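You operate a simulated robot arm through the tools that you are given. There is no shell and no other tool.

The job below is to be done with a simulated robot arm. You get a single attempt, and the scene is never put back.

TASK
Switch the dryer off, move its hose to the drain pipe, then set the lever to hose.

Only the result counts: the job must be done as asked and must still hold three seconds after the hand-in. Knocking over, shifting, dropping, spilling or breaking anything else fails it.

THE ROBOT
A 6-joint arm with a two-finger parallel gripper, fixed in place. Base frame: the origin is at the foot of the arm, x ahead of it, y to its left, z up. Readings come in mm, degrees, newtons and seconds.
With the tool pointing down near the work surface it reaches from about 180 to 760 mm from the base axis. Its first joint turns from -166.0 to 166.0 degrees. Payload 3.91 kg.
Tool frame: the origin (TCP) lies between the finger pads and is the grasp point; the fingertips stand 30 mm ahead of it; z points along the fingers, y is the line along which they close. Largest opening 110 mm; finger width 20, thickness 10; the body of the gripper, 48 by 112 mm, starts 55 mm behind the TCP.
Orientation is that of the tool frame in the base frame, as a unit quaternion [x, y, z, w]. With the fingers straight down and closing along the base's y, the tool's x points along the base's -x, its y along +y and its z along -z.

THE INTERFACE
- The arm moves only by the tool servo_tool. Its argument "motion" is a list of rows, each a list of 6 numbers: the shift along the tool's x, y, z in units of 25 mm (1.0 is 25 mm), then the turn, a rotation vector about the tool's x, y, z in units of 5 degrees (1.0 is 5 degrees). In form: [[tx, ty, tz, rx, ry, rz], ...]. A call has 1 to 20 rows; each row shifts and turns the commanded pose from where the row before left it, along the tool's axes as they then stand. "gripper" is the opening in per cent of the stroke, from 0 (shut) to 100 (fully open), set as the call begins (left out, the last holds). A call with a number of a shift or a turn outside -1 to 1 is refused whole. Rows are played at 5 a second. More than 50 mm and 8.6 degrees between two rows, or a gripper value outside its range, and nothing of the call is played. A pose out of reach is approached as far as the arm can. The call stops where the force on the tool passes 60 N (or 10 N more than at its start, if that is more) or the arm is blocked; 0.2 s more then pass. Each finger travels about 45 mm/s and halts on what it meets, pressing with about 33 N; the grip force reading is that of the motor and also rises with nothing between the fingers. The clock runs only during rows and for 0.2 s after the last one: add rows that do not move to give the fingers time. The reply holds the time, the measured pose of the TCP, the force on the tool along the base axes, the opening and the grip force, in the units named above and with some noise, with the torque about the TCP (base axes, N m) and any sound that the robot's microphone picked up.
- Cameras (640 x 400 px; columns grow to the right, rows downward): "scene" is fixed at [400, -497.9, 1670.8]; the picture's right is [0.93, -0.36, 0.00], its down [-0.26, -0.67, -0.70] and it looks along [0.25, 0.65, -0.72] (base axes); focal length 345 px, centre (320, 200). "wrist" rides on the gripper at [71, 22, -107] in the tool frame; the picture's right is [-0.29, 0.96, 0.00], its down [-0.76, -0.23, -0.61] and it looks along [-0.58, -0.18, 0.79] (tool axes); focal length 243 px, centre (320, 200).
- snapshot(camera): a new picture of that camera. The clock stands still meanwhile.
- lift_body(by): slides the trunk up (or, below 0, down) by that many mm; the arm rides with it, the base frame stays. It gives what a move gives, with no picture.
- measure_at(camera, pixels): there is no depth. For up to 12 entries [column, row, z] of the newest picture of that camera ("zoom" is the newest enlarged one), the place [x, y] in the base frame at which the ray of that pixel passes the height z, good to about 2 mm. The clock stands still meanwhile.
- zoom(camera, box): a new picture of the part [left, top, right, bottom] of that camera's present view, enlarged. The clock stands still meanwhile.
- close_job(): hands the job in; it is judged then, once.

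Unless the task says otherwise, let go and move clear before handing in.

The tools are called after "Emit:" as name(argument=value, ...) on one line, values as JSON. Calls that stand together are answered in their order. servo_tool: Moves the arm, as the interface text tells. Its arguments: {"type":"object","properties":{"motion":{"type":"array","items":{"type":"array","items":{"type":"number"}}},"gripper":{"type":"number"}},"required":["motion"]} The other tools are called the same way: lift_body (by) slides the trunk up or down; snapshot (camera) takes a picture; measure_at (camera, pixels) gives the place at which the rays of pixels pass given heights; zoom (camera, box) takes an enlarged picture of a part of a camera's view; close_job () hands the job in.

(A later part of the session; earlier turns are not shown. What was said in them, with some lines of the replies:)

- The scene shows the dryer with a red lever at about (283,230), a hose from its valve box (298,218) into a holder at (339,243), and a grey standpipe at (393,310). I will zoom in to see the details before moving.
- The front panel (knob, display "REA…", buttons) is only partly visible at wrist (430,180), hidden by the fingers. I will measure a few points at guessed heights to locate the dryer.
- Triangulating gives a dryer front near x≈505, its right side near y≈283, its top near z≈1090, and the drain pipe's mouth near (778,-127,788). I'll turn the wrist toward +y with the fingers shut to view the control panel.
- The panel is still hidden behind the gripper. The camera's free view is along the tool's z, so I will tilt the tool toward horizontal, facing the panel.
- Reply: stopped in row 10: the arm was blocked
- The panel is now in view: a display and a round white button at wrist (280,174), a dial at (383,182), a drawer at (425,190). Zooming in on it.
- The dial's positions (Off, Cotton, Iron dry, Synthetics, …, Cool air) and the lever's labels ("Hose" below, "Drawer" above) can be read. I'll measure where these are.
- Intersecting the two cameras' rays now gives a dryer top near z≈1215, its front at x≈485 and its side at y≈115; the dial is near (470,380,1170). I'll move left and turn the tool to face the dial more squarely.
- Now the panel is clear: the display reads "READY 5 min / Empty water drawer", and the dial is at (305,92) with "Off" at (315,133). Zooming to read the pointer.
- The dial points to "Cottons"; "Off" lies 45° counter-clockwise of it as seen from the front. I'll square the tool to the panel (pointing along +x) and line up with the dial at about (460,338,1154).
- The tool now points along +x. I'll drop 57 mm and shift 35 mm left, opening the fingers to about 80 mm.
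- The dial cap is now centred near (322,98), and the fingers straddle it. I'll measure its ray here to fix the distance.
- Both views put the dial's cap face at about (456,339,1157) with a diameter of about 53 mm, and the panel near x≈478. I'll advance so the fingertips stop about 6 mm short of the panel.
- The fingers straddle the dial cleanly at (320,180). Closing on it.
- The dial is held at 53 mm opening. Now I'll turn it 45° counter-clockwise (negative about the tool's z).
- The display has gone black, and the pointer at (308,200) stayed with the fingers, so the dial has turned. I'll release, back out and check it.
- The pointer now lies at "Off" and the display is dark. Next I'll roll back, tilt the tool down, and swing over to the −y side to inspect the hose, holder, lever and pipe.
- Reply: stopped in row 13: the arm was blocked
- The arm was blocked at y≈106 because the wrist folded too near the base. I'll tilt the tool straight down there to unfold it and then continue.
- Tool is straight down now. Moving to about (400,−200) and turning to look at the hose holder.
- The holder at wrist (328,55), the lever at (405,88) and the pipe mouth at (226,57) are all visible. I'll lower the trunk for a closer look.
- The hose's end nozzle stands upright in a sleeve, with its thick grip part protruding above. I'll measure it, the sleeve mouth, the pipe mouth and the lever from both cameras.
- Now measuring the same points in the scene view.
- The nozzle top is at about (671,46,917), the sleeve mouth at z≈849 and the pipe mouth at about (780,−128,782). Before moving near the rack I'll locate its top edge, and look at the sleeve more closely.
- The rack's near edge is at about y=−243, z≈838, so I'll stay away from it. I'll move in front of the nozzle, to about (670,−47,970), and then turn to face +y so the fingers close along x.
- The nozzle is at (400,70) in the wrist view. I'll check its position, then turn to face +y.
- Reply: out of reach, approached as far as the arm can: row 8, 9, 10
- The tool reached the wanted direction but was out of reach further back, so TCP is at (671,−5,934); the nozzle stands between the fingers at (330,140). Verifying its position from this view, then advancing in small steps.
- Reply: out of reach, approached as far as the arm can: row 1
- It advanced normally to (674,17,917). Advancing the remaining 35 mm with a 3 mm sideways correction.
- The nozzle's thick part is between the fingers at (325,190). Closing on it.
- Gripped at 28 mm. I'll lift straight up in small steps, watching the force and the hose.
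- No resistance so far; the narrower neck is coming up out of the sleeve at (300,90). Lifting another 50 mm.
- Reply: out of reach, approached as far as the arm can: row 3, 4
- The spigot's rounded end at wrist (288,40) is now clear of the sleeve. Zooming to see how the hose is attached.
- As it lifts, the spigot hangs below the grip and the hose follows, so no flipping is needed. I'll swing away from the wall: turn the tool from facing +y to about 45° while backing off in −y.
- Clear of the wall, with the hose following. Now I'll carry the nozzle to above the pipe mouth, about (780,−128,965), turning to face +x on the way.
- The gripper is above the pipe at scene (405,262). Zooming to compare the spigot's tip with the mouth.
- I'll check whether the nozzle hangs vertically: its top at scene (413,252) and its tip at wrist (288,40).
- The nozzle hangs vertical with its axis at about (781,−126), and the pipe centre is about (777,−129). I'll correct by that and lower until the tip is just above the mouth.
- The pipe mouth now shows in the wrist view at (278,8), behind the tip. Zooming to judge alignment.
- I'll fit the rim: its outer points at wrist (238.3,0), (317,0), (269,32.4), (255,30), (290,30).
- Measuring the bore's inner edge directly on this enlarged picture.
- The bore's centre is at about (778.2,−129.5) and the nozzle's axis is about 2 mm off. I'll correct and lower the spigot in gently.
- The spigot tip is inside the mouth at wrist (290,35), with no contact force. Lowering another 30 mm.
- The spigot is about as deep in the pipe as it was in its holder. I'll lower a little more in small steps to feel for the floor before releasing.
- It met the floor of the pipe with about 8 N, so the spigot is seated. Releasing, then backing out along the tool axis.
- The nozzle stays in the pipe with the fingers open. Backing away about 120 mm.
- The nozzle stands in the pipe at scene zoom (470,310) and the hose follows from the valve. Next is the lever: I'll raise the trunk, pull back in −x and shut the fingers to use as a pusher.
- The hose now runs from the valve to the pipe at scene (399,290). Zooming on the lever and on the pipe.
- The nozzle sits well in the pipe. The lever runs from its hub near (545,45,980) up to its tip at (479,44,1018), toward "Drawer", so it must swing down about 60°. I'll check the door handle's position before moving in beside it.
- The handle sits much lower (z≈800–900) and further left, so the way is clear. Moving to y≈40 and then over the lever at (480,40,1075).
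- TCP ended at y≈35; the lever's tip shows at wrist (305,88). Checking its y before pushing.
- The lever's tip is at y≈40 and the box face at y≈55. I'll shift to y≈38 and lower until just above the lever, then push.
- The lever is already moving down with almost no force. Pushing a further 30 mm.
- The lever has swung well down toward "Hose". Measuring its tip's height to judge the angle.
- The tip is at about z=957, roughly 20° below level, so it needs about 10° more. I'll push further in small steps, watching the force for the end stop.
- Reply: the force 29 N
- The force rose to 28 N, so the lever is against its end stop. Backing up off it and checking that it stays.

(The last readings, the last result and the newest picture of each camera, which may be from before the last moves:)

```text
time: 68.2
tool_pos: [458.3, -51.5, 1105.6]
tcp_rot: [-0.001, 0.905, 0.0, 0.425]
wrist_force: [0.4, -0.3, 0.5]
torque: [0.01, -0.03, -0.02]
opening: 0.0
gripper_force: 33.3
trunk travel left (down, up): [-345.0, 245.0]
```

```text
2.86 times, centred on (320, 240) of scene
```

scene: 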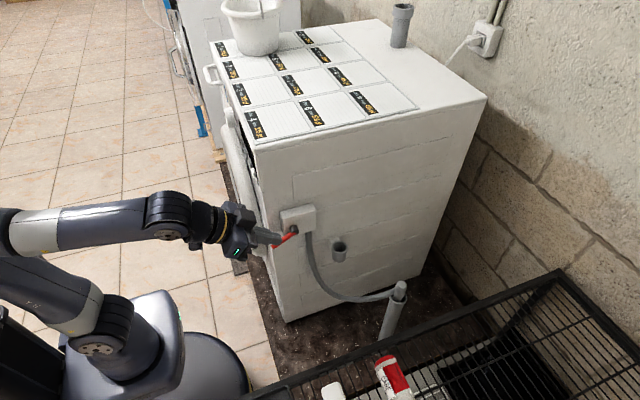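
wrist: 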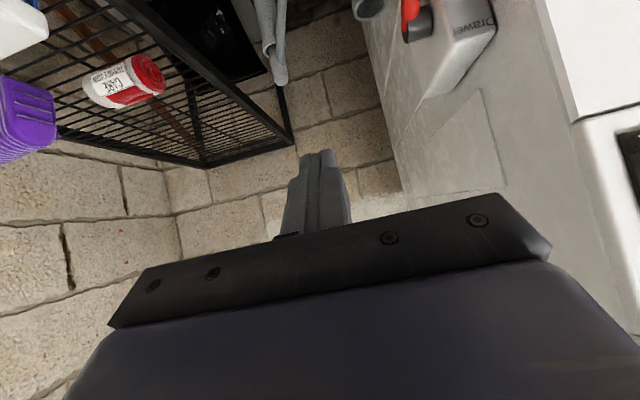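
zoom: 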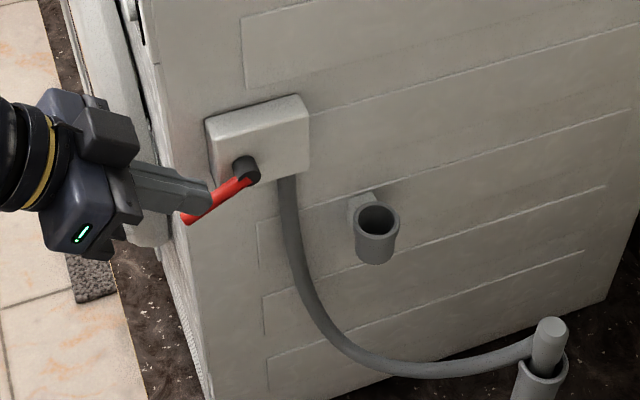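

The lever stays pointed down at "Hose" and the nozzle sits in the pipe. I'll move clear toward −y and turn to view the lever and panel once more.

Emit:
servo_tool(motion=[[0, -0.95, 0, 0, 0, 0], [0, -0.95, 0, 0, 0, 0], [0, -0.95, 0, 0, 0, 0], [0, -0.95, 0, 0, 0, 0], [0, 0, -1, 0, 0, 0], [0, 0, 0, -0.768, 0, -0.642], [0, 0, 0, -0.768, 0, -0.642], [0, 0, 0, -0.768, 0, -0.642], [0, 0, 0, -0.768, 0, -0.642], [0, 0, 0, -0.768, 0, -0.642], [0, 0, 0, -0.768, 0, -0.642], [0, 0, 0, -0.768, 0, -0.642], [0, 0, 0, 0, 0, 0]])

Emit:
snapshot(camera="wrist")

Emit:
zoom(camera="wrist", box=[280, 0, 640, 200])

Emit:
zoom(camera="scene", box=[260, 190, 440, 320])

```text
time: 71.0
tool_pos: [441.5, -147.5, 1122.2]
tcp_rot: [-0.274, 0.863, 0.127, 0.405]
wrist_force: [-0.6, -0.2, -0.4]
torque: [0.02, 0.04, 0.02]
opening: 0.0
gripper_force: 33.1
trunk travel left (down, up): [-345.0, 245.0]
```

```text
taken
```

wrist: 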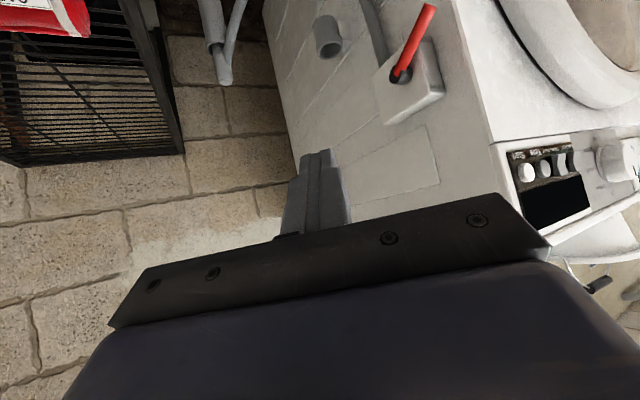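

```text
1.78 times, centred on (460, 100) of wrist
```

zoom: 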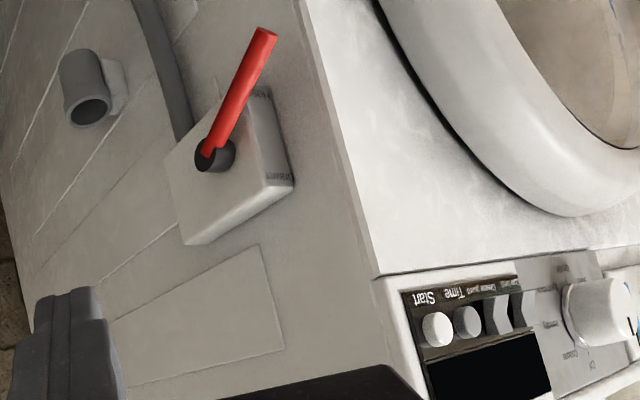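

```text
3.08 times, centred on (350, 255) of scene
```

zoom: 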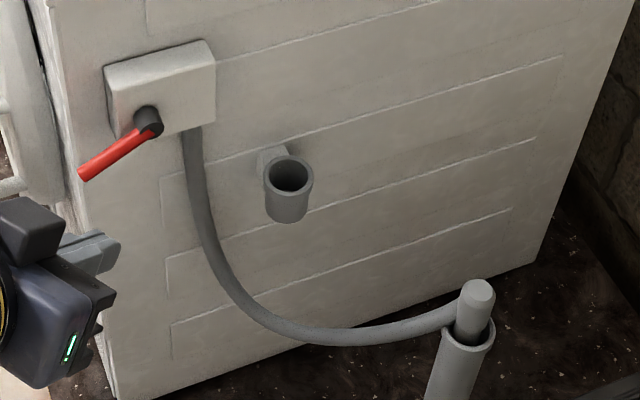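

The display stays dark with the dial at Off (wrist zoom (600,310)). The lever rests at "Hose" (wrist zoom (240,90)) and the nozzle is seated in the drain pipe (scene zoom (475,310)). The arm is clear, so I am handing in.

Emit:
close_job()

```text
The job is handed in.
```

I've handed in the job with all three steps done, in the order you asked. The last pictures, taken just before the hand-in, showed everything in place:

- **Dryer:** the dial is turned from "Cottons" to "Off", and the display is dark.
- **Hose:** I lifted the end out of its holder on the dryer's side and put it into the drain pipe. It went down until it touched the bottom and stayed there when I let go, leaning slightly.
- **Lever:** I pushed it down from "Drawer" to "Hose" until it met its end stop, and it stayed put when I backed off.

I didn't see anything else get knocked or shifted. The arm is clear of the dryer, pipe and rack.
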